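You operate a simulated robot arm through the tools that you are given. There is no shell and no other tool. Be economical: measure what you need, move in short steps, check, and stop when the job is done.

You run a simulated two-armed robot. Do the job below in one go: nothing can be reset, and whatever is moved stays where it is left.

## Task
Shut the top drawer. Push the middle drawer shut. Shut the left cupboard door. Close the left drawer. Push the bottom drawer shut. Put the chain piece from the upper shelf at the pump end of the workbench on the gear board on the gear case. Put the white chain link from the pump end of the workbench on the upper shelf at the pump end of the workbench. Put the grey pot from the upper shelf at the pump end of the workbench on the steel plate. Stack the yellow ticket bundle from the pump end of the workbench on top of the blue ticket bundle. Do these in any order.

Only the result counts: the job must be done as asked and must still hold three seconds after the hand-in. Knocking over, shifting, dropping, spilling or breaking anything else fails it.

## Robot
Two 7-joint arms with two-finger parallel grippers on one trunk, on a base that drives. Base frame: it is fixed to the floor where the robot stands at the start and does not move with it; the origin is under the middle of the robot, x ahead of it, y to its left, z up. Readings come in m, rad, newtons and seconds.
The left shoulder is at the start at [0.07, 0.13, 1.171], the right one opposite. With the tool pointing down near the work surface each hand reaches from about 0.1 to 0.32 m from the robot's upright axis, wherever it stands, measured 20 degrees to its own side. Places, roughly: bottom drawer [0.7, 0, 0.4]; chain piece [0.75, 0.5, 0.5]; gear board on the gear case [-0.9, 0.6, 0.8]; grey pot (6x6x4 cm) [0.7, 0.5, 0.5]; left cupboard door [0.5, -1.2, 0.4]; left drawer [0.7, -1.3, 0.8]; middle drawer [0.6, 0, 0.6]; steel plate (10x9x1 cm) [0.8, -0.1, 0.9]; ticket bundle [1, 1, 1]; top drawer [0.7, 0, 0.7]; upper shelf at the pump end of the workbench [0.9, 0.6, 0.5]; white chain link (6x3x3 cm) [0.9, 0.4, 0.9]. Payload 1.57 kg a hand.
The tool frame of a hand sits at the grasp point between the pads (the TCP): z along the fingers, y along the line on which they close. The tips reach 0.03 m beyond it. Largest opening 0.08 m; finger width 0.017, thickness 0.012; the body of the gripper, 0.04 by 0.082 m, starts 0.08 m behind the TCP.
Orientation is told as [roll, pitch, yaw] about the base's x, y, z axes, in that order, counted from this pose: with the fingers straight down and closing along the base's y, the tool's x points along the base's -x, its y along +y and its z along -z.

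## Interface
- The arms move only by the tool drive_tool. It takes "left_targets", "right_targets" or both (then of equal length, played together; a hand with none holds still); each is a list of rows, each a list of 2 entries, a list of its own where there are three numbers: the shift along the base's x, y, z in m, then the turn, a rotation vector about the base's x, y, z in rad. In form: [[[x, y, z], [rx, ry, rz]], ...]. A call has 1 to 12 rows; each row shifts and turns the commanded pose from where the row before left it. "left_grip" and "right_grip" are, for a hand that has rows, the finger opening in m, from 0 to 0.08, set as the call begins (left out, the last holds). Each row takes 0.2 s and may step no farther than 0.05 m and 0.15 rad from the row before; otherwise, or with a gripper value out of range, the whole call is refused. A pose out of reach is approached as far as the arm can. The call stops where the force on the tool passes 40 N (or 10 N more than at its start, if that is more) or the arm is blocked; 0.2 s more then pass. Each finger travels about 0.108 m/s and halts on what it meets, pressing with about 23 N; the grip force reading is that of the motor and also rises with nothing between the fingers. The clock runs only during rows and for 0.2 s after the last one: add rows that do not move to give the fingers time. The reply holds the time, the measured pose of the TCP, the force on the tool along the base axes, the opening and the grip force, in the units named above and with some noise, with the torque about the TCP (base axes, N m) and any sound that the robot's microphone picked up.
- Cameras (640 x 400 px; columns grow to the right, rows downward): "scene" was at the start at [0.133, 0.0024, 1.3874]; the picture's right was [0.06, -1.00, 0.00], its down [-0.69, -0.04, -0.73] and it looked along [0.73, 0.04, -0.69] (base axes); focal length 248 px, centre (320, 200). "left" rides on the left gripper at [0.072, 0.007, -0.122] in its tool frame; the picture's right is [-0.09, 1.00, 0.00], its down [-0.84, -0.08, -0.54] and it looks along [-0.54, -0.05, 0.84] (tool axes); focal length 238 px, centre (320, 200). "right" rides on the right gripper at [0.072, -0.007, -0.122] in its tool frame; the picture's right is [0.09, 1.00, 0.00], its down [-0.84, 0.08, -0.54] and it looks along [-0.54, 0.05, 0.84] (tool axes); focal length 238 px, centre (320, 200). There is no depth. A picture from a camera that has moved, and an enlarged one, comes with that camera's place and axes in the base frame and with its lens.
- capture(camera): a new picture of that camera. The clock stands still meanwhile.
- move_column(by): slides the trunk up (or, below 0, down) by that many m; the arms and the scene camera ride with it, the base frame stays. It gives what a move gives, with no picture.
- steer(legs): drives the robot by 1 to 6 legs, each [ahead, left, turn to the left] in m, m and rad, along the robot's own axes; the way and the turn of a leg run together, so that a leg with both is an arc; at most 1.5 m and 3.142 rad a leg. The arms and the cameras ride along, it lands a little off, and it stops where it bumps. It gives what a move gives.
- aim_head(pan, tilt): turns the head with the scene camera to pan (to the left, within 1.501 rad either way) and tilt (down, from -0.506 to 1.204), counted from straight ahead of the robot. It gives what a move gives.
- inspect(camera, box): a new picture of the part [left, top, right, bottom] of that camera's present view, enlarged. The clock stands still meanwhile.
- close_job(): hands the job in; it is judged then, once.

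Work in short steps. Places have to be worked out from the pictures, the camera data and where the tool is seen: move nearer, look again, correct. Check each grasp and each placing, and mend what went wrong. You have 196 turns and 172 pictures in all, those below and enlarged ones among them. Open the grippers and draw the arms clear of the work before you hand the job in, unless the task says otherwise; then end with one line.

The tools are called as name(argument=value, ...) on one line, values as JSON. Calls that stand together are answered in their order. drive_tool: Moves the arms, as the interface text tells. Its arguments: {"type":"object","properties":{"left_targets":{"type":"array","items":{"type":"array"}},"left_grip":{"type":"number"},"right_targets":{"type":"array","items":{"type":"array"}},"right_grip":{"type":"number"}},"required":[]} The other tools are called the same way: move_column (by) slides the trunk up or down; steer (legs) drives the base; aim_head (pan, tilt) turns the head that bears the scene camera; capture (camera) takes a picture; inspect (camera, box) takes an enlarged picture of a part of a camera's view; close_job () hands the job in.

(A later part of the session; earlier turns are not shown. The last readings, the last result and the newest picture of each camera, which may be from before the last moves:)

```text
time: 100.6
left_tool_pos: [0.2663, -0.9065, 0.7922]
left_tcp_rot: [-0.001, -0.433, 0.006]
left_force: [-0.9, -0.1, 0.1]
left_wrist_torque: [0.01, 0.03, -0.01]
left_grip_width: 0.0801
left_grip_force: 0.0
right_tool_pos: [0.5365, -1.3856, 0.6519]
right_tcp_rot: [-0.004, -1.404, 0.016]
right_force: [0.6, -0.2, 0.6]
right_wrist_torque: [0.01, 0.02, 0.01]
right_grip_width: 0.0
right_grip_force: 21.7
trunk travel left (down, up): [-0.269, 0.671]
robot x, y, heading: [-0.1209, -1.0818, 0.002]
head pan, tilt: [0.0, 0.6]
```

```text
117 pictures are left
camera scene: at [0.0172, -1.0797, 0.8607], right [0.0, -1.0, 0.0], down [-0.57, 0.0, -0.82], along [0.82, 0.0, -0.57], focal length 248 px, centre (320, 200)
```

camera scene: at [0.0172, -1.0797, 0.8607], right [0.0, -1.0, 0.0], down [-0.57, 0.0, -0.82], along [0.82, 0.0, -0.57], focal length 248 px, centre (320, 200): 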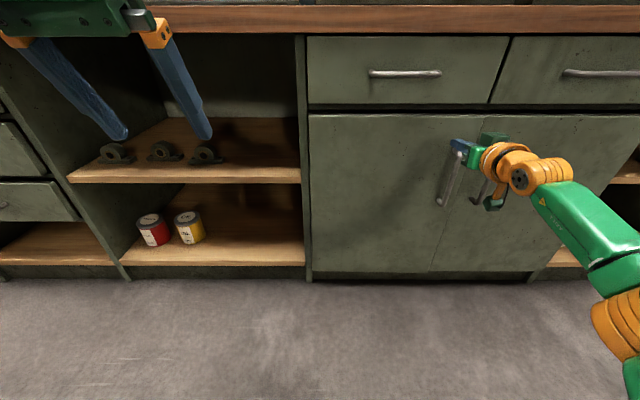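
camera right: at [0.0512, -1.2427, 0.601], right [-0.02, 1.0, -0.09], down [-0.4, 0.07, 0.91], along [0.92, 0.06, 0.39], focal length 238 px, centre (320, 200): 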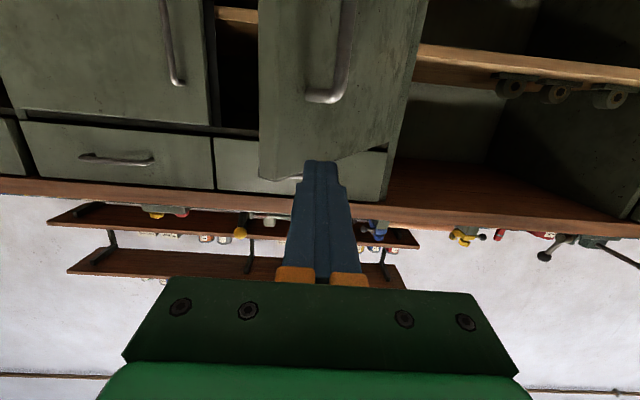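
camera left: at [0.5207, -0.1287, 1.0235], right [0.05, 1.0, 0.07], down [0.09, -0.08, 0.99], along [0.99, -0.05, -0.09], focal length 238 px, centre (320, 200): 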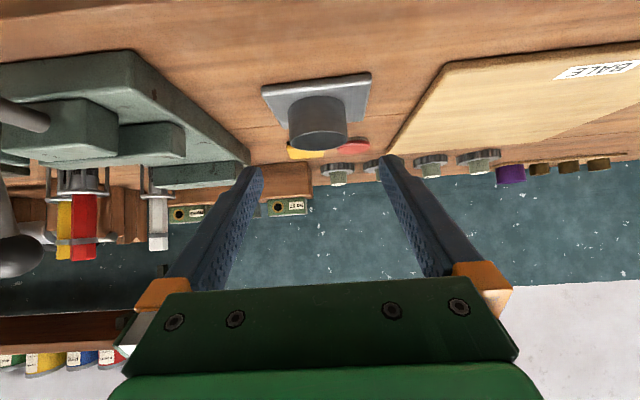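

Almost shut. I draw the hand back a bit, bring the base in 0.1, and push firmly to the stop.

drive_tool(right_targets=[[[-0.05, 0, 0], [0, 0, 0]], [[-0.05, 0, 0], [0, 0, 0]]])

steer(legs=[[0.08, 0, 0]])

drive_tool(right_targets=[[[0.03, 0, 0], [0, 0, 0]], [[0.03, 0, 0], [0, 0, 0]], [[0.02, 0, 0], [0, 0, 0]], [[0.02, 0, 0], [0, 0, 0]], [[0.02, 0, 0], [0, 0, 0]], [[0.02, 0, 0], [0, 0, 0]]])

capture(camera="scene")

```text
time: 101.2
left_tool_pos: [0.2644, -0.9077, 0.7923]
left_tcp_rot: [-0.003, -0.433, 0.005]
left_force: [0.0, -0.1, 0.6]
left_wrist_torque: [-0.02, 0.01, -0.03]
left_grip_width: 0.0799
left_grip_force: 0.1
right_tool_pos: [0.4363, -1.388, 0.6522]
right_tcp_rot: [-0.002, -1.408, 0.01]
right_force: [-0.4, -0.6, 0.3]
right_wrist_torque: [0.01, -0.03, 0.02]
right_grip_width: 0.0
right_grip_force: 21.3
trunk travel left (down, up): [-0.269, 0.671]
robot x, y, heading: [-0.1205, -1.0771, -0.002]
head pan, tilt: [0.0, 0.6]
```

```text
time: 102.3
left_tool_pos: [0.3473, -0.9068, 0.791]
left_tcp_rot: [-0.003, -0.434, 0.005]
left_force: [0.2, -0.5, 0.0]
left_wrist_torque: [-0.02, -0.03, 0.03]
left_grip_width: 0.0799
left_grip_force: 0.1
right_tool_pos: [0.5166, -1.3874, 0.653]
right_tcp_rot: [-0.003, -1.404, 0.018]
right_force: [-0.4, 0.1, -2.3]
right_wrist_torque: [0.0, 0.02, 0.02]
right_grip_width: 0.0
right_grip_force: 21.1
trunk travel left (down, up): [-0.269, 0.671]
robot x, y, heading: [-0.0389, -1.0763, -0.0]
head pan, tilt: [0.0, 0.6]
```

```text
time: 103.4
left_tool_pos: [0.3401, -0.907, 0.7947]
left_tcp_rot: [-0.002, -0.442, 0.003]
left_force: [0.0, 0.0, 0.8]
left_wrist_torque: [-0.01, 0.02, 0.0]
left_grip_width: 0.08
left_grip_force: 0.1
right_tool_pos: [0.6102, -1.3859, 0.6552]
right_tcp_rot: [-0.019, -1.401, 0.033]
right_force: [-27.5, 5.8, 1.5]
right_wrist_torque: [0.12, -0.17, 0.19]
right_grip_width: 0.0002
right_grip_force: 21.2
right hand out of reach, approached as far as the arm can: row 5
trunk travel left (down, up): [-0.269, 0.671]
robot x, y, heading: [-0.0449, -1.0781, 0.0]
head pan, tilt: [0.0, 0.6]
stopped in row 5 (right hand): the force on the tool passed its limit at 66 N (the readings are from after the stop); the commanded pose is now the measured one
```

```text
116 pictures are left
camera scene: at [0.0898, -1.0782, 0.862], right [0.0, -1.0, 0.0], down [-0.56, 0.0, -0.83], along [0.83, 0.0, -0.56], focal length 248 px, centre (320, 200)
```

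scene: 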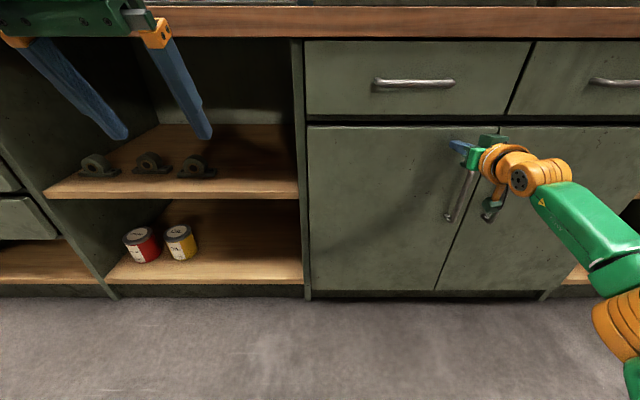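

Door shut (0.641). I retract, drive back and over to the pump end, raise the trunk and look at the bench top.

drive_tool(right_targets=[[[-0.05, 0, 0], [0, 0, 0]], [[-0.05, 0, 0], [0, 0, 0]], [[-0.05, 0, 0], [0, 0, 0]]])

steer(legs=[[-0.35, 0, 0], [0, 1.4, 0]])

move_column(by=0.4)

aim_head(pan=0.3, tilt=0.6)

capture(camera="scene")

```text
time: 104.2
left_tool_pos: [0.345, -0.9079, 0.7925]
left_tcp_rot: [0.0, -0.434, 0.004]
left_force: [-0.2, -0.6, 0.0]
left_wrist_torque: [-0.02, 0.0, 0.02]
left_grip_width: 0.0801
left_grip_force: 0.0
right_tool_pos: [0.4633, -1.3865, 0.6492]
right_tcp_rot: [-0.013, -1.391, 0.026]
right_force: [0.5, 0.8, 0.8]
right_wrist_torque: [0.02, 0.01, -0.04]
right_grip_width: 0.0
right_grip_force: 21.6
trunk travel left (down, up): [-0.269, 0.671]
robot x, y, heading: [-0.0459, -1.0809, 0.004]
head pan, tilt: [0.0, 0.6]
```

```text
time: 113.0
left_tool_pos: [-0.0156, 0.4986, 0.7921]
left_tcp_rot: [-0.002, -0.433, 0.017]
left_force: [-0.9, -0.3, -0.2]
left_wrist_torque: [0.0, 0.0, 0.0]
left_grip_width: 0.0801
left_grip_force: 0.0
right_tool_pos: [0.1095, 0.0231, 0.6465]
right_tcp_rot: [-0.014, -1.393, 0.04]
right_force: [-0.3, 0.3, 0.6]
right_wrist_torque: [0.03, -0.03, 0.0]
right_grip_width: 0.0002
right_grip_force: 20.9
trunk travel left (down, up): [-0.269, 0.671]
robot x, y, heading: [-0.4004, 0.3244, 0.014]
head pan, tilt: [0.0, 0.6]
```

```text
time: 116.8
left_tool_pos: [-0.0149, 0.4983, 1.1912]
left_tcp_rot: [0.0, -0.432, 0.017]
left_force: [0.4, 0.6, 0.6]
left_wrist_torque: [0.01, -0.01, -0.01]
left_grip_width: 0.0799
left_grip_force: 0.1
right_tool_pos: [0.1101, 0.0224, 1.047]
right_tcp_rot: [-0.011, -1.393, 0.039]
right_force: [-0.3, 0.6, -0.3]
right_wrist_torque: [0.0, 0.0, 0.02]
right_grip_width: 0.0
right_grip_force: 21.2
trunk travel left (down, up): [-0.669, 0.271]
robot x, y, heading: [-0.4009, 0.3228, 0.013]
head pan, tilt: [0.0, 0.6]
```

```text
time: 117.7
left_tool_pos: [-0.0152, 0.4993, 1.1925]
left_tcp_rot: [-0.002, -0.433, 0.019]
left_force: [0.5, 0.4, 0.0]
left_wrist_torque: [0.0, 0.01, -0.03]
left_grip_width: 0.0802
left_grip_force: 0.1
right_tool_pos: [0.1102, 0.0222, 1.0481]
right_tcp_rot: [-0.012, -1.391, 0.038]
right_force: [0.5, -0.4, -0.7]
right_wrist_torque: [0.03, -0.02, 0.01]
right_grip_width: 0.0
right_grip_force: 21.4
trunk travel left (down, up): [-0.669, 0.271]
robot x, y, heading: [-0.3979, 0.3252, 0.013]
head pan, tilt: [0.3, 0.6]
```

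```text
115 pictures are left
camera scene: at [-0.2668, 0.3492, 1.2608], right [0.31, -0.95, 0.0], down [-0.54, -0.17, -0.83], along [0.78, 0.25, -0.56], focal length 248 px, centre (320, 200)
```

scene: 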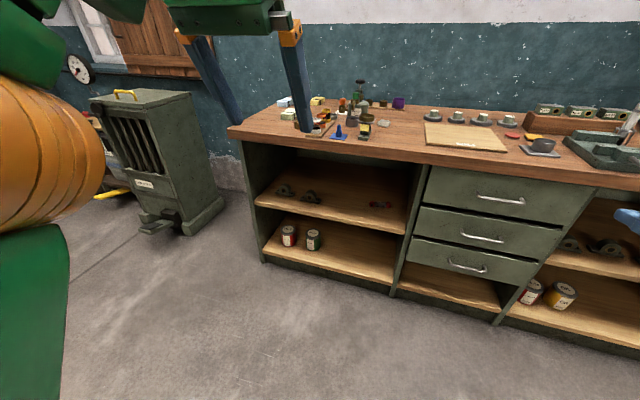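

I drive closer for a better look at the pump end.

steer(legs=[[0.35, 0.1, -0.013]])

aim_head(pan=0.1, tilt=0.55)

capture(camera="scene")

capture(camera="left")

```text
time: 120.0
left_tool_pos: [0.3357, 0.593, 1.1913]
left_tcp_rot: [-0.001, -0.436, 0.003]
left_force: [0.5, -0.4, 0.3]
left_wrist_torque: [-0.01, 0.03, -0.02]
left_grip_width: 0.08
left_grip_force: 0.1
right_tool_pos: [0.4542, 0.1161, 1.0482]
right_tcp_rot: [-0.012, -1.392, 0.025]
right_force: [-0.4, -0.5, -0.2]
right_wrist_torque: [0.03, 0.0, 0.0]
right_grip_width: 0.0
right_grip_force: 20.8
trunk travel left (down, up): [-0.669, 0.271]
robot x, y, heading: [-0.0526, 0.4227, -0.004]
head pan, tilt: [0.3, 0.6]
```

```text
time: 120.7
left_tool_pos: [0.3347, 0.5944, 1.1922]
left_tcp_rot: [-0.001, -0.435, 0.005]
left_force: [0.0, -0.7, -0.7]
left_wrist_torque: [-0.01, 0.01, -0.01]
left_grip_width: 0.0803
left_grip_force: 0.0
right_tool_pos: [0.4545, 0.1173, 1.0473]
right_tcp_rot: [-0.013, -1.392, 0.029]
right_force: [0.3, 0.7, 0.0]
right_wrist_torque: [0.01, 0.03, 0.05]
right_grip_width: 0.0
right_grip_force: 21.2
trunk travel left (down, up): [-0.669, 0.271]
robot x, y, heading: [-0.0492, 0.4253, -0.0]
head pan, tilt: [0.099, 0.55]
```

```text
114 pictures are left
camera scene: at [0.0882, 0.4312, 1.2653], right [0.1, -0.99, 0.0], down [-0.52, -0.05, -0.85], along [0.85, 0.09, -0.52], focal length 248 px, centre (320, 200)
```

scene: 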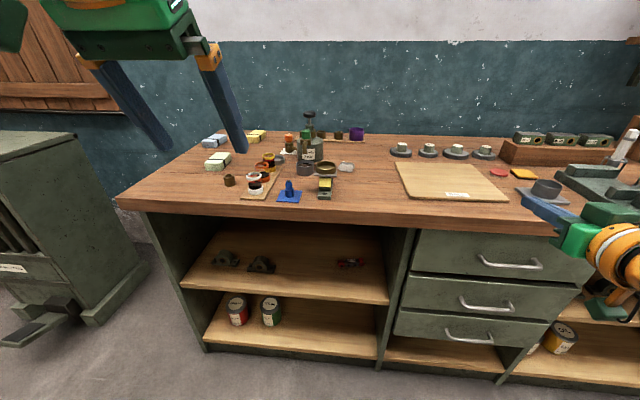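

```text
113 pictures are left
camera left: at [0.2207, 0.5999, 1.2701], right [0.08, 1.0, 0.04], down [0.53, -0.07, 0.84], along [0.84, -0.05, -0.54], focal length 238 px, centre (320, 200)
```

left: 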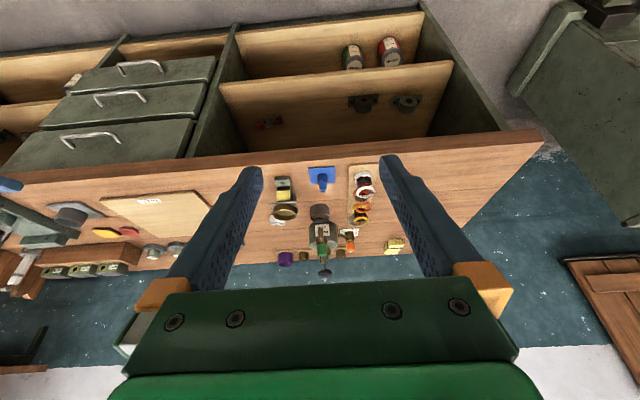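

inspect(camera="scene", box=[190, 100, 380, 220])

inspect(camera="left", box=[250, 150, 430, 280])

```text
3.33 times, centred on (285, 160) of scene
camera zoom: at [0.0882, 0.4312, 1.2653], right [0.1, -0.99, 0.0], down [-0.52, -0.05, -0.85], along [0.85, 0.09, -0.52], focal length 828 px, centre (437, 333)
```

zoom: 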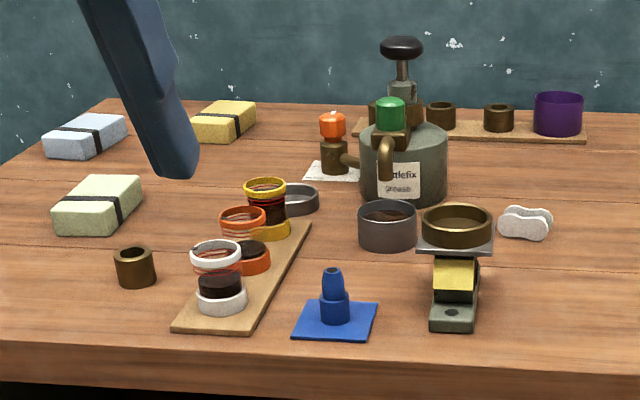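

```text
3.08 times, centred on (340, 215) of left
camera zoom: at [0.2207, 0.5999, 1.2701], right [0.08, 1.0, 0.04], down [0.53, -0.07, 0.84], along [0.84, -0.05, -0.54], focal length 733 px, centre (258, 154)
```

zoom: 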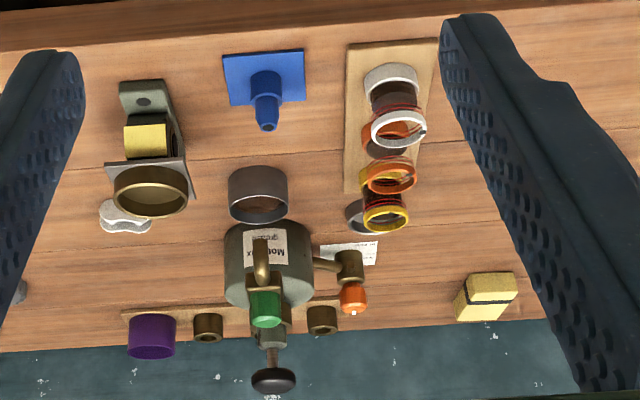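

White link sits at about (0.87, 0.42) right behind the small cup tool (top z≈1.0); yellow bundle ≈(1.17, 0.83), blue ≈(1.09, 0.99). I fold the right hand up out of the way, then go a bit to the right and closer to see how near the base can get.

drive_tool(right_targets=[[[-0.015, 0, 0.03], [0, 0.13, 0]], [[-0.015, 0, 0.03], [0, 0.13, 0]], [[-0.015, 0.01, 0.03], [0, 0.13, 0]], [[-0.015, 0.01, 0.03], [0, 0.13, 0]], [[-0.015, 0.01, 0.03], [0, 0.13, 0]], [[-0.015, 0.01, 0.03], [0, 0.13, 0]], [[-0.015, 0.01, 0.03], [0, 0.13, 0]]])

steer(legs=[[0.2, -0.22, 0]])

aim_head(pan=0.2, tilt=0.75)

capture(camera="scene")

```text
time: 122.3
left_tool_pos: [0.3342, 0.5964, 1.1925]
left_tcp_rot: [-0.005, -0.434, 0.007]
left_force: [-0.4, 1.3, -0.4]
left_wrist_torque: [-0.03, -0.04, -0.06]
left_grip_width: 0.0799
left_grip_force: 0.0
right_tool_pos: [0.3147, 0.2213, 1.2152]
right_tcp_rot: [0.005, -0.498, 0.013]
right_force: [0.5, 0.6, -0.6]
right_wrist_torque: [0.01, -0.02, -0.04]
right_grip_width: 0.0003
right_grip_force: 21.3
right hand out of reach, approached as far as the arm can: row 6, 7
trunk travel left (down, up): [-0.669, 0.271]
robot x, y, heading: [-0.0511, 0.4238, -0.001]
head pan, tilt: [0.099, 0.55]
```

```text
time: 124.3
left_tool_pos: [0.536, 0.3711, 1.1924]
left_tcp_rot: [-0.003, -0.433, 0.002]
left_force: [0.2, -0.5, -0.6]
left_wrist_torque: [-0.03, 0.06, -0.02]
left_grip_width: 0.0802
left_grip_force: 0.1
right_tool_pos: [0.5174, -0.0056, 1.2142]
right_tcp_rot: [0.005, -0.492, 0.007]
right_force: [0.6, 0.3, -0.1]
right_wrist_torque: [-0.01, -0.03, -0.02]
right_grip_width: 0.0002
right_grip_force: 21.5
trunk travel left (down, up): [-0.669, 0.271]
robot x, y, heading: [0.1484, 0.2002, -0.002]
head pan, tilt: [0.099, 0.55]
```

```text
time: 125.1
left_tool_pos: [0.5368, 0.3697, 1.1911]
left_tcp_rot: [-0.003, -0.431, 0.002]
left_force: [-0.2, 0.4, 0.7]
left_wrist_torque: [0.03, 0.0, 0.0]
left_grip_width: 0.0799
left_grip_force: 0.0
right_tool_pos: [0.5177, -0.0058, 1.2126]
right_tcp_rot: [0.009, -0.492, 0.005]
right_force: [0.4, -0.3, -0.8]
right_wrist_torque: [0.01, -0.03, 0.01]
right_grip_width: 0.0
right_grip_force: 21.5
trunk travel left (down, up): [-0.669, 0.271]
robot x, y, heading: [0.1524, 0.1983, -0.004]
head pan, tilt: [0.201, 0.75]
```

```text
110 pictures are left
camera scene: at [0.2802, 0.2159, 1.248], right [0.2, -0.98, 0.0], down [-0.67, -0.13, -0.73], along [0.72, 0.15, -0.68], focal length 248 px, centre (320, 200)
```

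scene: 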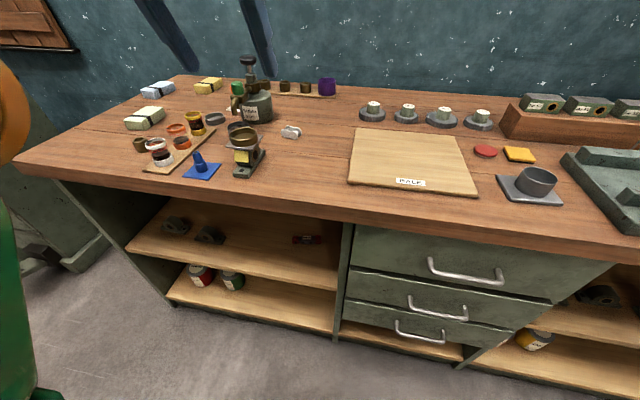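

inspect(camera="scene", box=[200, 90, 340, 190])

capture(camera="left")

```text
4.00 times, centred on (270, 140) of scene
camera zoom: at [0.2802, 0.2159, 1.248], right [0.2, -0.98, 0.0], down [-0.67, -0.13, -0.73], along [0.72, 0.15, -0.68], focal length 993 px, centre (520, 440)
```

zoom: 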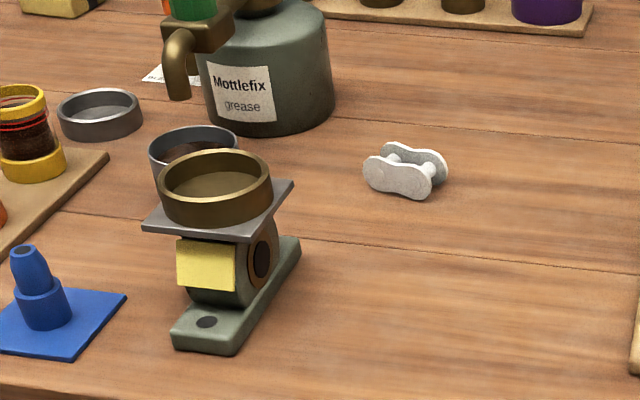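

```text
108 pictures are left
camera left: at [0.4211, 0.3769, 1.2701], right [0.08, 1.0, 0.04], down [0.53, -0.08, 0.84], along [0.84, -0.05, -0.54], focal length 238 px, centre (320, 200)
```

left: 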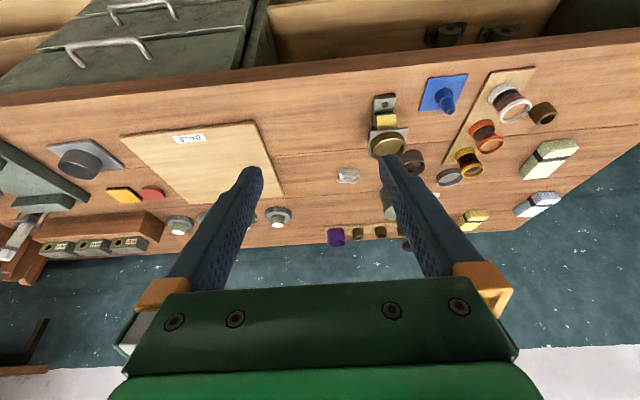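

The link lies at ≈(0.871, 0.418), long axis ≈17° off y; the cup tool is at ≈(0.735, 0.475) with top z≈0.98. I'll take the link with the left hand coming in slightly from the right. Base forward first, then pre-grasp above.

steer(legs=[[0.1, 0.02, 0]])

drive_tool(left_targets=[[[0.03, 0, 0], [0, -0.15, 0]], [[0.03, 0, -0.01], [0, -0.15, 0]], [[0.03, 0, -0.02], [0, -0.15, 0]], [[0.03, 0, -0.03], [0, -0.02, 0]], [[0.02, 0, -0.03], [0, 0, 0.07]], [[0.02, 0, -0.03], [0, 0, 0.07]]])

capture(camera="left")

capture(camera="scene")

```text
time: 126.2
left_tool_pos: [0.6338, 0.3887, 1.1924]
left_tcp_rot: [-0.001, -0.437, -0.001]
left_force: [0.0, -0.3, 0.4]
left_wrist_torque: [0.05, 0.0, -0.02]
left_grip_width: 0.08
left_grip_force: 0.0
right_tool_pos: [0.6149, 0.0132, 1.2139]
right_tcp_rot: [0.01, -0.495, 0.006]
right_force: [0.3, -0.3, -0.4]
right_wrist_torque: [0.01, -0.03, 0.01]
right_grip_width: 0.0
right_grip_force: 21.4
trunk travel left (down, up): [-0.669, 0.271]
robot x, y, heading: [0.2443, 0.2228, -0.001]
head pan, tilt: [0.201, 0.75]
```

```text
time: 127.6
left_tool_pos: [0.7971, 0.3891, 1.0714]
left_tcp_rot: [-0.002, -0.903, 0.142]
left_force: [-0.1, 0.5, -0.2]
left_wrist_torque: [0.03, -0.01, 0.0]
left_grip_width: 0.0801
left_grip_force: 0.0
right_tool_pos: [0.6184, 0.0128, 1.2135]
right_tcp_rot: [0.008, -0.491, 0.006]
right_force: [-0.5, 0.2, -0.2]
right_wrist_torque: [0.01, 0.06, -0.01]
right_grip_width: 0.0003
right_grip_force: 21.1
trunk travel left (down, up): [-0.669, 0.271]
robot x, y, heading: [0.2488, 0.2202, 0.0]
head pan, tilt: [0.201, 0.75]
```

```text
107 pictures are left
camera left: at [0.6579, 0.377, 1.0883], right [-0.08, 0.99, 0.07], down [0.1, -0.06, 0.99], along [0.99, 0.09, -0.1], focal length 238 px, centre (320, 200)
```

left: 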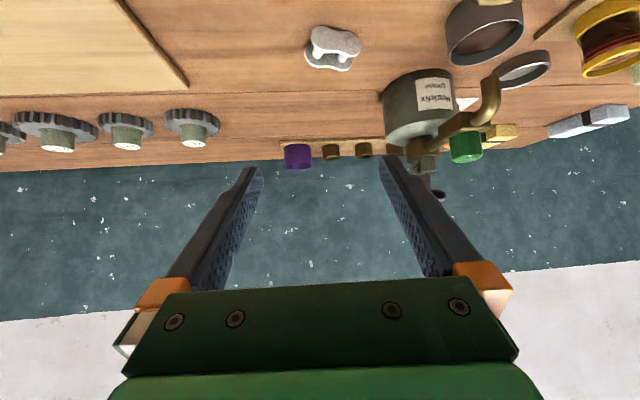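

```text
106 pictures are left
camera scene: at [0.3805, 0.2356, 1.2478], right [0.2, -0.98, 0.0], down [-0.67, -0.13, -0.73], along [0.72, 0.14, -0.68], focal length 248 px, centre (320, 200)
```

scene: 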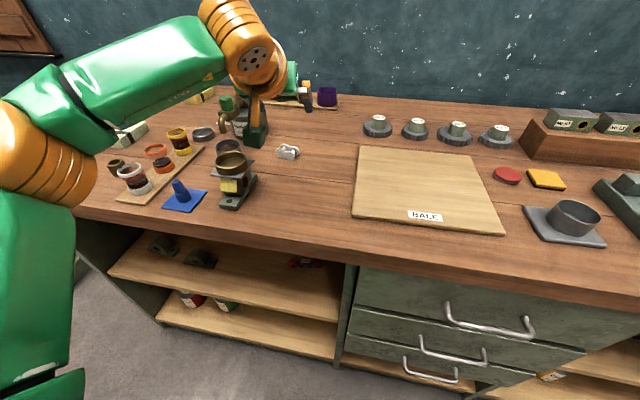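

Link confirmed at (0.873, 0.419). I move above it in the approach line and check.

drive_tool(left_targets=[[[0.025, 0.009, -0.02], [0, 0, 0]], [[0.025, 0.009, -0.025], [0, 0, 0]], [[0.02, 0.008, -0.03], [0, 0, 0]]])

capture(camera="left")

inspect(camera="scene", box=[200, 70, 340, 220])

```text
time: 128.4
left_tool_pos: [0.866, 0.4178, 0.9955]
left_tcp_rot: [-0.003, -0.902, 0.141]
left_force: [-0.3, -0.1, -0.3]
left_wrist_torque: [0.0, -0.01, -0.03]
left_grip_width: 0.0801
left_grip_force: 0.0
right_tool_pos: [0.6166, 0.0129, 1.2129]
right_tcp_rot: [0.01, -0.49, 0.006]
right_force: [-0.5, -0.1, 0.1]
right_wrist_torque: [0.01, 0.0, 0.01]
right_grip_width: 0.0001
right_grip_force: 21.4
trunk travel left (down, up): [-0.669, 0.271]
robot x, y, heading: [0.2456, 0.2214, -0.004]
head pan, tilt: [0.201, 0.75]
```

```text
105 pictures are left
camera left: at [0.7273, 0.4037, 1.0127], right [-0.08, 0.99, 0.07], down [0.1, -0.06, 0.99], along [0.99, 0.09, -0.1], focal length 238 px, centre (320, 200)
```

left: 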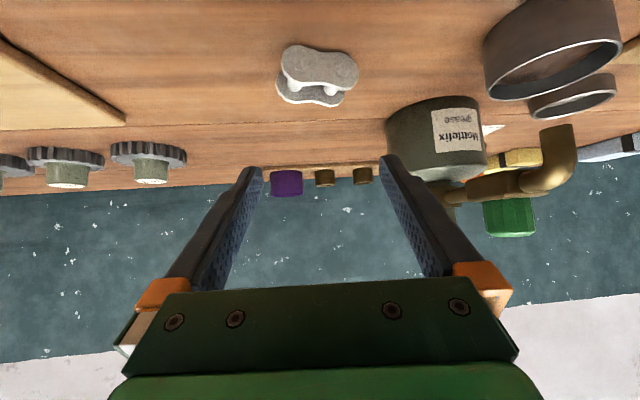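

```text
2.67 times, centred on (270, 145) of scene
camera zoom: at [0.3799, 0.2361, 1.2479], right [0.2, -0.98, 0.0], down [-0.67, -0.13, -0.73], along [0.72, 0.14, -0.68], focal length 662 px, centre (453, 347)
```

zoom: 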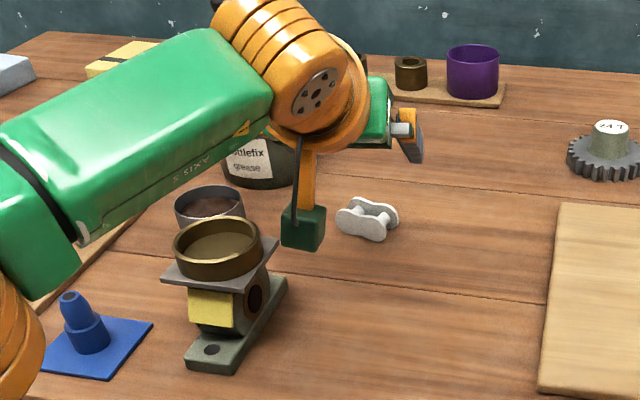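

Lined up. I descend about 4 cm and check clearances.

drive_tool(left_targets=[[[0, 0, -0.02], [0, 0, 0]], [[0.002, 0, -0.02], [0, 0, 0]]])

capture(camera="left")

inspect(camera="scene", box=[160, 40, 340, 220])

```text
time: 129.0
left_tool_pos: [0.8686, 0.416, 0.9556]
left_tcp_rot: [-0.002, -0.902, 0.141]
left_force: [0.1, -0.1, 1.0]
left_wrist_torque: [-0.02, 0.03, 0.0]
left_grip_width: 0.08
left_grip_force: 0.0
right_tool_pos: [0.617, 0.0141, 1.2131]
right_tcp_rot: [0.008, -0.491, 0.004]
right_force: [-0.7, 0.4, 0.0]
right_wrist_torque: [0.0, 0.02, -0.01]
right_grip_width: 0.0
right_grip_force: 21.3
trunk travel left (down, up): [-0.669, 0.271]
robot x, y, heading: [0.2468, 0.2218, -0.005]
head pan, tilt: [0.201, 0.75]
```

```text
103 pictures are left
camera left: at [0.7286, 0.4029, 0.9728], right [-0.08, 0.99, 0.07], down [0.1, -0.06, 0.99], along [0.99, 0.09, -0.1], focal length 238 px, centre (320, 200)
```

left: 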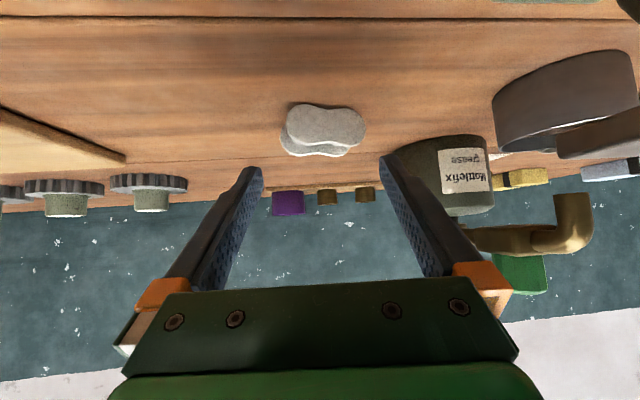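

```text
2.22 times, centred on (250, 130) of scene
camera zoom: at [0.3798, 0.2361, 1.2479], right [0.2, -0.98, 0.0], down [-0.67, -0.13, -0.73], along [0.72, 0.14, -0.68], focal length 552 px, centre (476, 356)
```

zoom: 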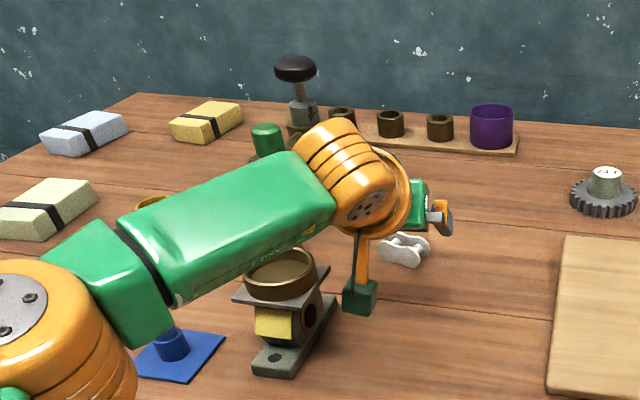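

To check the forearm's clearance over the cup I turn the right hand camera toward it.

drive_tool(right_targets=[[[0, 0, -0.03], [0, 0, 0.15]], [[0, 0, -0.03], [0, 0, 0.15]], [[0, 0, -0.03], [0, 0, 0.15]], [[0, 0, -0.03], [0, 0, 0.15]], [[0, 0, 0], [0, 0, 0.15]], [[0, 0, 0], [0, 0, 0.15]]])

capture(camera="right")

```text
time: 130.4
left_tool_pos: [0.868, 0.4158, 0.9569]
left_tcp_rot: [-0.002, -0.904, 0.141]
left_force: [0.0, -0.6, 0.6]
left_wrist_torque: [0.02, -0.02, -0.03]
left_grip_width: 0.0801
left_grip_force: 0.0
right_tool_pos: [0.5834, 0.0513, 1.0764]
right_tcp_rot: [0.007, -0.491, 0.905]
right_force: [0.0, 0.8, -0.1]
right_wrist_torque: [-0.01, 0.02, -0.01]
right_grip_width: 0.0
right_grip_force: 21.5
right hand out of reach, approached as far as the arm can: row 5, 6
trunk travel left (down, up): [-0.669, 0.271]
robot x, y, heading: [0.2483, 0.2266, 0.001]
head pan, tilt: [0.201, 0.75]
```

```text
101 pictures are left
camera right: at [0.515, -0.0479, 1.1499], right [-0.83, 0.55, -0.04], down [0.24, 0.42, 0.87], along [0.5, 0.72, -0.49], focal length 238 px, centre (320, 200)
```

right: 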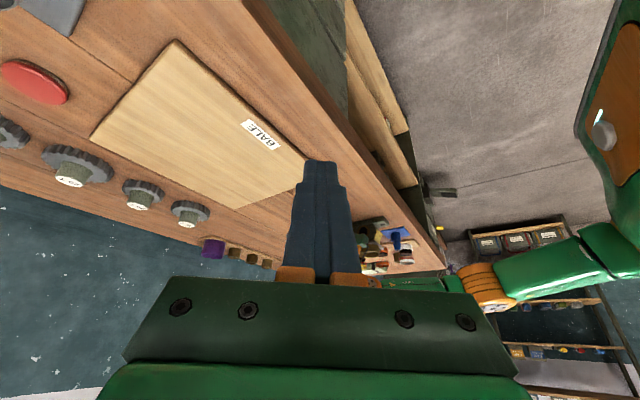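

inspect(camera="right", box=[320, 190, 520, 320])

```text
3.08 times, centred on (420, 255) of right
camera zoom: at [0.515, -0.0479, 1.1499], right [-0.83, 0.55, -0.04], down [0.24, 0.42, 0.87], along [0.5, 0.72, -0.49], focal length 733 px, centre (12, 31)
```

zoom: 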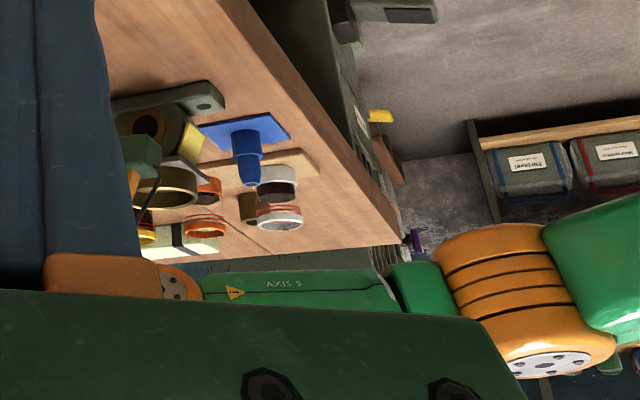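

Forearm underside is ≈1.04 versus cup rim ≈0.99, so 2.4 cm more descent is safe. I go down and check.

drive_tool(left_targets=[[[0.001, 0.001, -0.012], [0, 0, 0]], [[0.001, 0.001, -0.011], [0, 0, 0]]])

capture(camera="left")

```text
time: 131.0
left_tool_pos: [0.8696, 0.4178, 0.9333]
left_tcp_rot: [-0.005, -0.906, 0.142]
left_force: [0.4, -1.0, 0.0]
left_wrist_torque: [0.0, 0.0, -0.02]
left_grip_width: 0.0802
left_grip_force: 0.1
right_tool_pos: [0.5853, 0.0523, 1.0772]
right_tcp_rot: [0.008, -0.493, 0.902]
right_force: [0.3, -0.1, 0.8]
right_wrist_torque: [0.0, 0.0, -0.02]
right_grip_width: 0.0002
right_grip_force: 21.6
trunk travel left (down, up): [-0.669, 0.271]
robot x, y, heading: [0.2505, 0.2233, -0.001]
head pan, tilt: [0.201, 0.75]
```

```text
99 pictures are left
camera left: at [0.7306, 0.4047, 0.9504], right [-0.08, 0.99, 0.07], down [0.1, -0.06, 0.99], along [0.99, 0.09, -0.1], focal length 238 px, centre (320, 200)
```

left: 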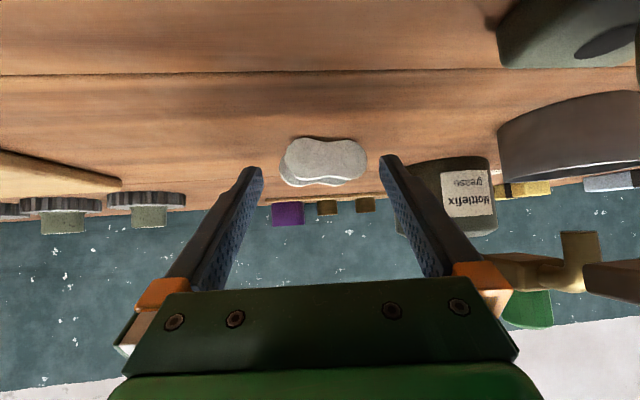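

The link is between the fingertips. I close.

drive_tool(left_targets=[[[0, 0, 0], [0, 0, 0]], [[0, 0, 0], [0, 0, 0]], [[0, 0, 0], [0, 0, 0]]], left_grip=0.0)

capture(camera="left")

```text
time: 131.8
left_tool_pos: [0.8703, 0.4172, 0.9336]
left_tcp_rot: [0.0, -0.902, 0.142]
left_force: [0.3, 0.6, 0.4]
left_wrist_torque: [0.06, -0.04, 0.02]
left_grip_width: 0.0602
left_grip_force: 22.9
right_tool_pos: [0.5843, 0.052, 1.0783]
right_tcp_rot: [0.008, -0.492, 0.902]
right_force: [0.0, 0.2, 0.6]
right_wrist_torque: [0.02, -0.02, -0.03]
right_grip_width: 0.0
right_grip_force: 21.5
trunk travel left (down, up): [-0.669, 0.271]
robot x, y, heading: [0.2489, 0.2229, -0.003]
head pan, tilt: [0.201, 0.75]
```

```text
98 pictures are left
camera left: at [0.7305, 0.4045, 0.9505], right [-0.08, 0.99, 0.07], down [0.1, -0.06, 0.99], along [0.99, 0.09, -0.1], focal length 238 px, centre (320, 200)
```

left: 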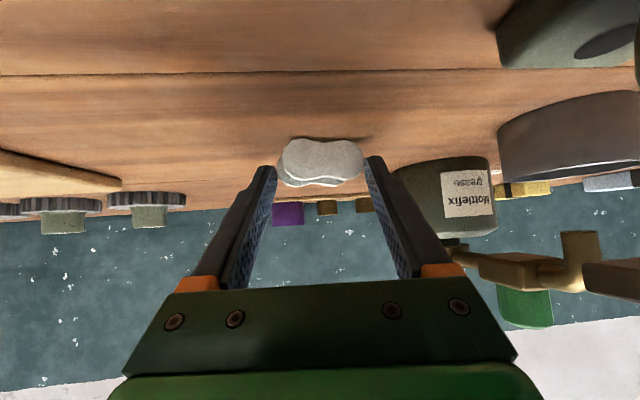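

Held at 0.060 m. I lift straight up 8 cm and look.

drive_tool(left_targets=[[[0, 0, 0.02], [0, 0, 0]], [[0, 0, 0.03], [0, 0, 0]], [[0, 0, 0.03], [0, 0, 0]], [[0, 0, 0.02], [0, 0, 0]]])

capture(camera="left")

```text
time: 132.8
left_tool_pos: [0.8695, 0.4187, 1.0344]
left_tcp_rot: [-0.002, -0.904, 0.142]
left_force: [-0.7, -0.7, -1.1]
left_wrist_torque: [-0.01, -0.01, -0.01]
left_grip_width: 0.0597
left_grip_force: 23.2
right_tool_pos: [0.5853, 0.0521, 1.0769]
right_tcp_rot: [0.008, -0.492, 0.903]
right_force: [0.4, 0.3, -0.1]
right_wrist_torque: [0.0, 0.02, -0.02]
right_grip_width: 0.0
right_grip_force: 20.8
trunk travel left (down, up): [-0.669, 0.271]
robot x, y, heading: [0.2465, 0.2216, -0.006]
head pan, tilt: [0.201, 0.75]
```

```text
97 pictures are left
camera left: at [0.7297, 0.4052, 1.0507], right [-0.08, 0.99, 0.07], down [0.1, -0.06, 0.99], along [0.99, 0.09, -0.1], focal length 238 px, centre (320, 200)
```

left: 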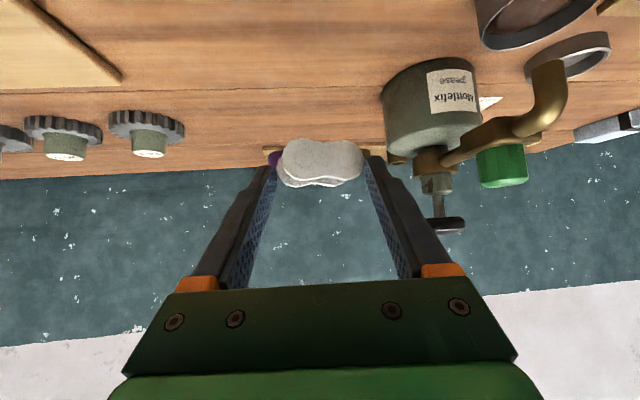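

The link is held. I back away, lower the trunk to shelf height and line up with a free spot on the shelf (~y 0.56).

steer(legs=[[-0.42, 0, 0.0]])

move_column(by=-0.4)

move_column(by=-0.045)

drive_tool(left_targets=[[[0, 0, 0], [0, 0, -0.14]]])

steer(legs=[[0, 0.14, 0.0]])

aim_head(pan=0.0, tilt=0.35)

capture(camera="left")

capture(camera="scene")

```text
time: 135.4
left_tool_pos: [0.4489, 0.4181, 1.0338]
left_tcp_rot: [-0.002, -0.902, 0.139]
left_force: [0.1, 0.4, -0.6]
left_wrist_torque: [0.0, 0.0, 0.01]
left_grip_width: 0.06
left_grip_force: 23.1
right_tool_pos: [0.1639, 0.0526, 1.0764]
right_tcp_rot: [0.008, -0.488, 0.899]
right_force: [0.6, 0.0, 0.5]
right_wrist_torque: [0.01, -0.02, 0.01]
right_grip_width: 0.0001
right_grip_force: 21.2
trunk travel left (down, up): [-0.669, 0.271]
robot x, y, heading: [-0.1737, 0.221, -0.004]
head pan, tilt: [0.201, 0.75]
```

```text
time: 139.2
left_tool_pos: [0.4483, 0.4185, 0.6334]
left_tcp_rot: [-0.002, -0.9, 0.14]
left_force: [0.7, 0.3, -1.0]
left_wrist_torque: [0.0, 0.01, 0.0]
left_grip_width: 0.0596
left_grip_force: 23.5
right_tool_pos: [0.1615, 0.0532, 0.6776]
right_tcp_rot: [0.011, -0.493, 0.901]
right_force: [-0.7, 0.5, 0.6]
right_wrist_torque: [0.01, -0.07, 0.05]
right_grip_width: 0.0
right_grip_force: 21.4
trunk travel left (down, up): [-0.269, 0.671]
robot x, y, heading: [-0.1707, 0.2224, -0.001]
head pan, tilt: [0.201, 0.75]
```

```text
time: 140.1
left_tool_pos: [0.4478, 0.4176, 0.5889]
left_tcp_rot: [-0.001, -0.902, 0.14]
left_force: [0.0, -0.2, -0.8]
left_wrist_torque: [0.02, 0.02, 0.0]
left_grip_width: 0.0597
left_grip_force: 22.9
right_tool_pos: [0.1636, 0.0527, 0.632]
right_tcp_rot: [0.009, -0.493, 0.9]
right_force: [0.5, -0.2, -0.5]
right_wrist_torque: [-0.01, -0.02, -0.01]
right_grip_width: 0.0
right_grip_force: 21.8
trunk travel left (down, up): [-0.224, 0.716]
robot x, y, heading: [-0.1737, 0.2207, 0.001]
head pan, tilt: [0.201, 0.75]
```

```text
time: 140.5
left_tool_pos: [0.4482, 0.4189, 0.5871]
left_tcp_rot: [-0.004, -0.902, -0.001]
left_force: [-0.3, 0.1, -1.2]
left_wrist_torque: [0.02, 0.0, 0.0]
left_grip_width: 0.0598
left_grip_force: 23.0
right_tool_pos: [0.1624, 0.0517, 0.6315]
right_tcp_rot: [0.007, -0.49, 0.9]
right_force: [-0.4, 0.2, 0.3]
right_wrist_torque: [0.01, 0.01, 0.0]
right_grip_width: 0.0
right_grip_force: 21.2
trunk travel left (down, up): [-0.224, 0.716]
robot x, y, heading: [-0.1741, 0.2247, -0.003]
head pan, tilt: [0.201, 0.75]
```

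```text
time: 141.8
left_tool_pos: [0.4488, 0.5581, 0.5879]
left_tcp_rot: [-0.004, -0.901, -0.002]
left_force: [0.2, 0.1, 0.0]
left_wrist_torque: [-0.03, 0.0, -0.04]
left_grip_width: 0.0598
left_grip_force: 23.0
right_tool_pos: [0.1638, 0.1917, 0.6326]
right_tcp_rot: [0.008, -0.491, 0.899]
right_force: [-0.1, 0.4, -0.5]
right_wrist_torque: [0.01, -0.03, -0.01]
right_grip_width: 0.0001
right_grip_force: 21.5
trunk travel left (down, up): [-0.224, 0.716]
robot x, y, heading: [-0.1725, 0.3611, -0.003]
head pan, tilt: [0.201, 0.75]
```

```text
time: 142.7
left_tool_pos: [0.4499, 0.557, 0.5883]
left_tcp_rot: [-0.003, -0.902, -0.003]
left_force: [-0.6, 0.5, -0.9]
left_wrist_torque: [-0.02, 0.01, -0.04]
left_grip_width: 0.0599
left_grip_force: 23.3
right_tool_pos: [0.1641, 0.1921, 0.6325]
right_tcp_rot: [0.01, -0.491, 0.901]
right_force: [-0.1, -0.8, -0.1]
right_wrist_torque: [-0.03, 0.02, 0.0]
right_grip_width: 0.0
right_grip_force: 21.2
trunk travel left (down, up): [-0.224, 0.716]
robot x, y, heading: [-0.1709, 0.3617, -0.011]
head pan, tilt: [0.0, 0.351]
```

```text
96 pictures are left
camera left: at [0.3088, 0.5646, 0.6051], right [0.06, 1.0, 0.07], down [0.09, -0.08, 0.99], along [0.99, -0.05, -0.1], focal length 238 px, centre (320, 200)
```

left: 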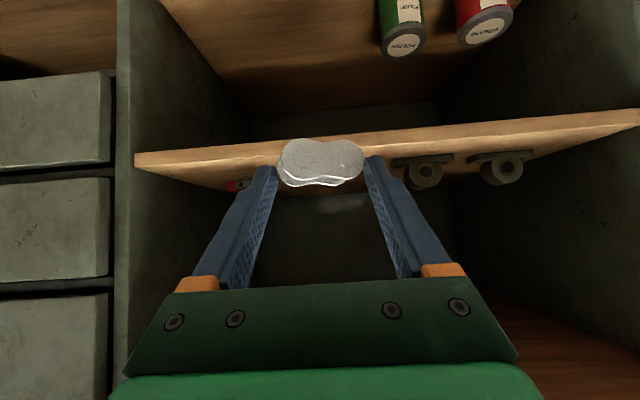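

```text
95 pictures are left
camera scene: at [-0.0299, 0.3599, 0.8385], right [0.0, -1.0, 0.0], down [-0.34, 0.0, -0.94], along [0.94, 0.0, -0.34], focal length 248 px, centre (320, 200)
```

scene: 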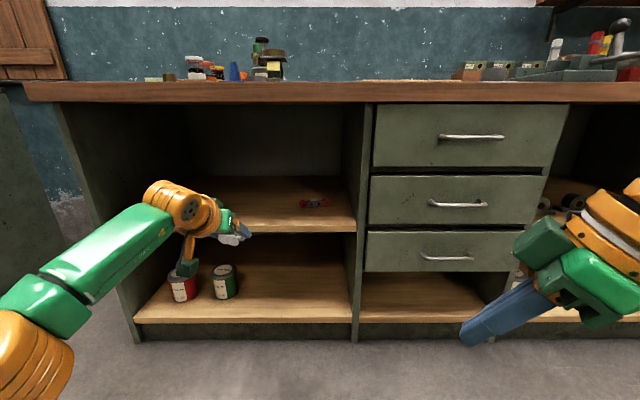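

Everything clears; I drive 0.29 ahead to bring the link over the shelf.

steer(legs=[[0.29, 0, 0.008]])

drive_tool(left_targets=[[[0, 0, -0.02], [0, 0, 0]], [[0, 0, -0.02], [0, 0, 0]], [[0, 0, -0.01], [0, 0, 0]]])

inspect(camera="left", box=[200, 80, 440, 230])

```text
time: 144.7
left_tool_pos: [0.7369, 0.5618, 0.5874]
left_tcp_rot: [-0.002, -0.903, 0.005]
left_force: [-0.5, 0.2, -1.1]
left_wrist_torque: [0.0, 0.02, -0.04]
left_grip_width: 0.0595
left_grip_force: 23.1
right_tool_pos: [0.453, 0.1927, 0.6323]
right_tcp_rot: [0.009, -0.491, 0.906]
right_force: [0.5, 0.4, 0.2]
right_wrist_torque: [-0.01, -0.01, 0.01]
right_grip_width: 0.0
right_grip_force: 21.3
trunk travel left (down, up): [-0.224, 0.716]
robot x, y, heading: [0.1175, 0.365, 0.007]
head pan, tilt: [0.0, 0.351]
```

```text
time: 145.5
left_tool_pos: [0.7379, 0.5605, 0.5381]
left_tcp_rot: [-0.001, -0.902, 0.004]
left_force: [0.3, 0.4, -1.0]
left_wrist_torque: [-0.01, 0.0, 0.03]
left_grip_width: 0.0598
left_grip_force: 23.0
right_tool_pos: [0.4541, 0.1934, 0.6309]
right_tcp_rot: [0.008, -0.492, 0.906]
right_force: [1.1, 0.7, 0.1]
right_wrist_torque: [0.0, 0.03, 0.0]
right_grip_width: 0.0
right_grip_force: 21.8
trunk travel left (down, up): [-0.224, 0.716]
robot x, y, heading: [0.1176, 0.3636, 0.002]
head pan, tilt: [0.0, 0.351]
```

```text
2.67 times, centred on (320, 155) of left
camera zoom: at [0.5973, 0.5666, 0.5547], right [0.06, 1.0, 0.07], down [0.09, -0.08, 0.99], along [0.99, -0.05, -0.1], focal length 636 px, centre (320, 320)
```

zoom: 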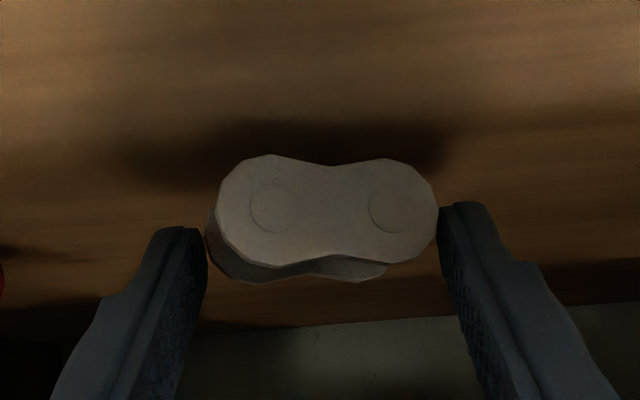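

A centimetre of air remains. I lower in small steps to contact.

drive_tool(left_targets=[[[0, 0, -0.004], [0, 0, 0]], [[0, 0, -0.003], [0, 0, 0]], [[0, 0, 0], [0, 0, 0]]])

drive_tool(left_targets=[[[0, 0, -0.003], [0, 0, 0]], [[0, 0, 0], [0, 0, 0]]])

```text
time: 146.3
left_tool_pos: [0.7373, 0.5609, 0.5292]
left_tcp_rot: [-0.002, -0.903, 0.005]
left_force: [0.8, 0.6, -0.4]
left_wrist_torque: [0.02, 0.04, -0.01]
left_grip_width: 0.0597
left_grip_force: 22.7
right_tool_pos: [0.4546, 0.1936, 0.6316]
right_tcp_rot: [0.006, -0.493, 0.904]
right_force: [0.6, -0.3, 0.7]
right_wrist_torque: [0.03, 0.05, 0.01]
right_grip_width: 0.0
right_grip_force: 20.9
trunk travel left (down, up): [-0.224, 0.716]
robot x, y, heading: [0.118, 0.3611, 0.002]
head pan, tilt: [0.0, 0.351]
```

```text
time: 146.9
left_tool_pos: [0.7368, 0.5606, 0.5281]
left_tcp_rot: [-0.002, -0.904, 0.003]
left_force: [1.3, 0.2, 0.7]
left_wrist_torque: [0.03, -0.06, -0.02]
left_grip_width: 0.0598
left_grip_force: 22.9
right_tool_pos: [0.4529, 0.1947, 0.6309]
right_tcp_rot: [0.009, -0.494, 0.905]
right_force: [-0.7, -0.8, -0.9]
right_wrist_torque: [0.02, -0.01, 0.01]
right_grip_width: 0.0001
right_grip_force: 21.5
trunk travel left (down, up): [-0.224, 0.716]
robot x, y, heading: [0.1194, 0.3609, 0.003]
head pan, tilt: [0.0, 0.351]
```

drive_tool(left_targets=[[[0, 0, -0.002], [0, 0, 0]], [[0, 0, 0], [0, 0, 0]]])

inspect(camera="left", box=[200, 80, 440, 230])

```text
time: 147.5
left_tool_pos: [0.7352, 0.5605, 0.5288]
left_tcp_rot: [-0.002, -0.908, 0.005]
left_force: [3.6, 1.3, 9.8]
left_wrist_torque: [0.0, -0.12, 0.04]
left_grip_width: 0.0592
left_grip_force: 22.7
right_tool_pos: [0.4525, 0.1942, 0.6332]
right_tcp_rot: [0.005, -0.493, 0.906]
right_force: [-0.4, -0.3, -0.1]
right_wrist_torque: [0.01, -0.01, -0.01]
right_grip_width: 0.0001
right_grip_force: 21.1
trunk travel left (down, up): [-0.224, 0.716]
robot x, y, heading: [0.1191, 0.3615, 0.002]
head pan, tilt: [0.0, 0.351]
```

```text
2.67 times, centred on (320, 155) of left
camera zoom: at [0.5961, 0.5668, 0.545], right [0.05, 1.0, 0.07], down [0.09, -0.08, 0.99], along [0.99, -0.05, -0.09], focal length 636 px, centre (320, 320)
```

zoom: 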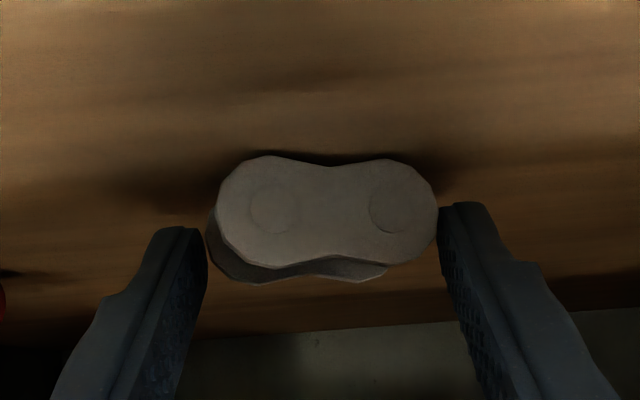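

Contact (≈10 N). I ease up 1.5 mm, release, and draw straight back.

drive_tool(left_targets=[[[0, 0, 0.0015], [0, 0, 0]]])

drive_tool(left_targets=[[[0, 0, 0], [0, 0, 0]], [[0, 0, 0], [0, 0, 0]], [[-0.03, 0, 0.01], [0, 0, 0]], [[-0.04, 0, 0.02], [0, 0, 0]], [[-0.04, 0, 0.02], [0, 0, 0]]], left_grip=0.08)

capture(camera="left")

```text
time: 147.9
left_tool_pos: [0.7371, 0.561, 0.5303]
left_tcp_rot: [-0.002, -0.904, 0.003]
left_force: [-0.8, -0.3, 5.8]
left_wrist_torque: [0.11, -0.14, -0.07]
left_grip_width: 0.0597
left_grip_force: 23.0
right_tool_pos: [0.4527, 0.1926, 0.6335]
right_tcp_rot: [0.007, -0.494, 0.906]
right_force: [0.8, 0.3, -0.1]
right_wrist_torque: [0.04, 0.02, 0.0]
right_grip_width: 0.0002
right_grip_force: 21.6
trunk travel left (down, up): [-0.224, 0.716]
robot x, y, heading: [0.1115, 0.3615, 0.002]
head pan, tilt: [0.0, 0.351]
```

```text
time: 149.1
left_tool_pos: [0.6284, 0.5624, 0.578]
left_tcp_rot: [0.0, -0.903, 0.004]
left_force: [-0.9, -0.1, 0.2]
left_wrist_torque: [-0.04, 0.0, 0.0]
left_grip_width: 0.0801
left_grip_force: 0.0
right_tool_pos: [0.4538, 0.1941, 0.6323]
right_tcp_rot: [0.01, -0.493, 0.906]
right_force: [-0.6, 0.3, 0.2]
right_wrist_torque: [-0.02, 0.0, -0.03]
right_grip_width: 0.0
right_grip_force: 22.2
trunk travel left (down, up): [-0.224, 0.716]
robot x, y, heading: [0.1159, 0.3651, 0.003]
head pan, tilt: [0.0, 0.351]
```

```text
92 pictures are left
camera left: at [0.4878, 0.5678, 0.5953], right [0.05, 1.0, 0.07], down [0.09, -0.08, 0.99], along [0.99, -0.05, -0.1], focal length 238 px, centre (320, 200)
```

left: 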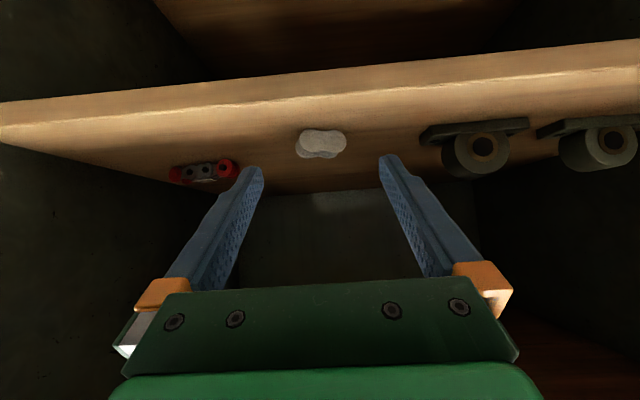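

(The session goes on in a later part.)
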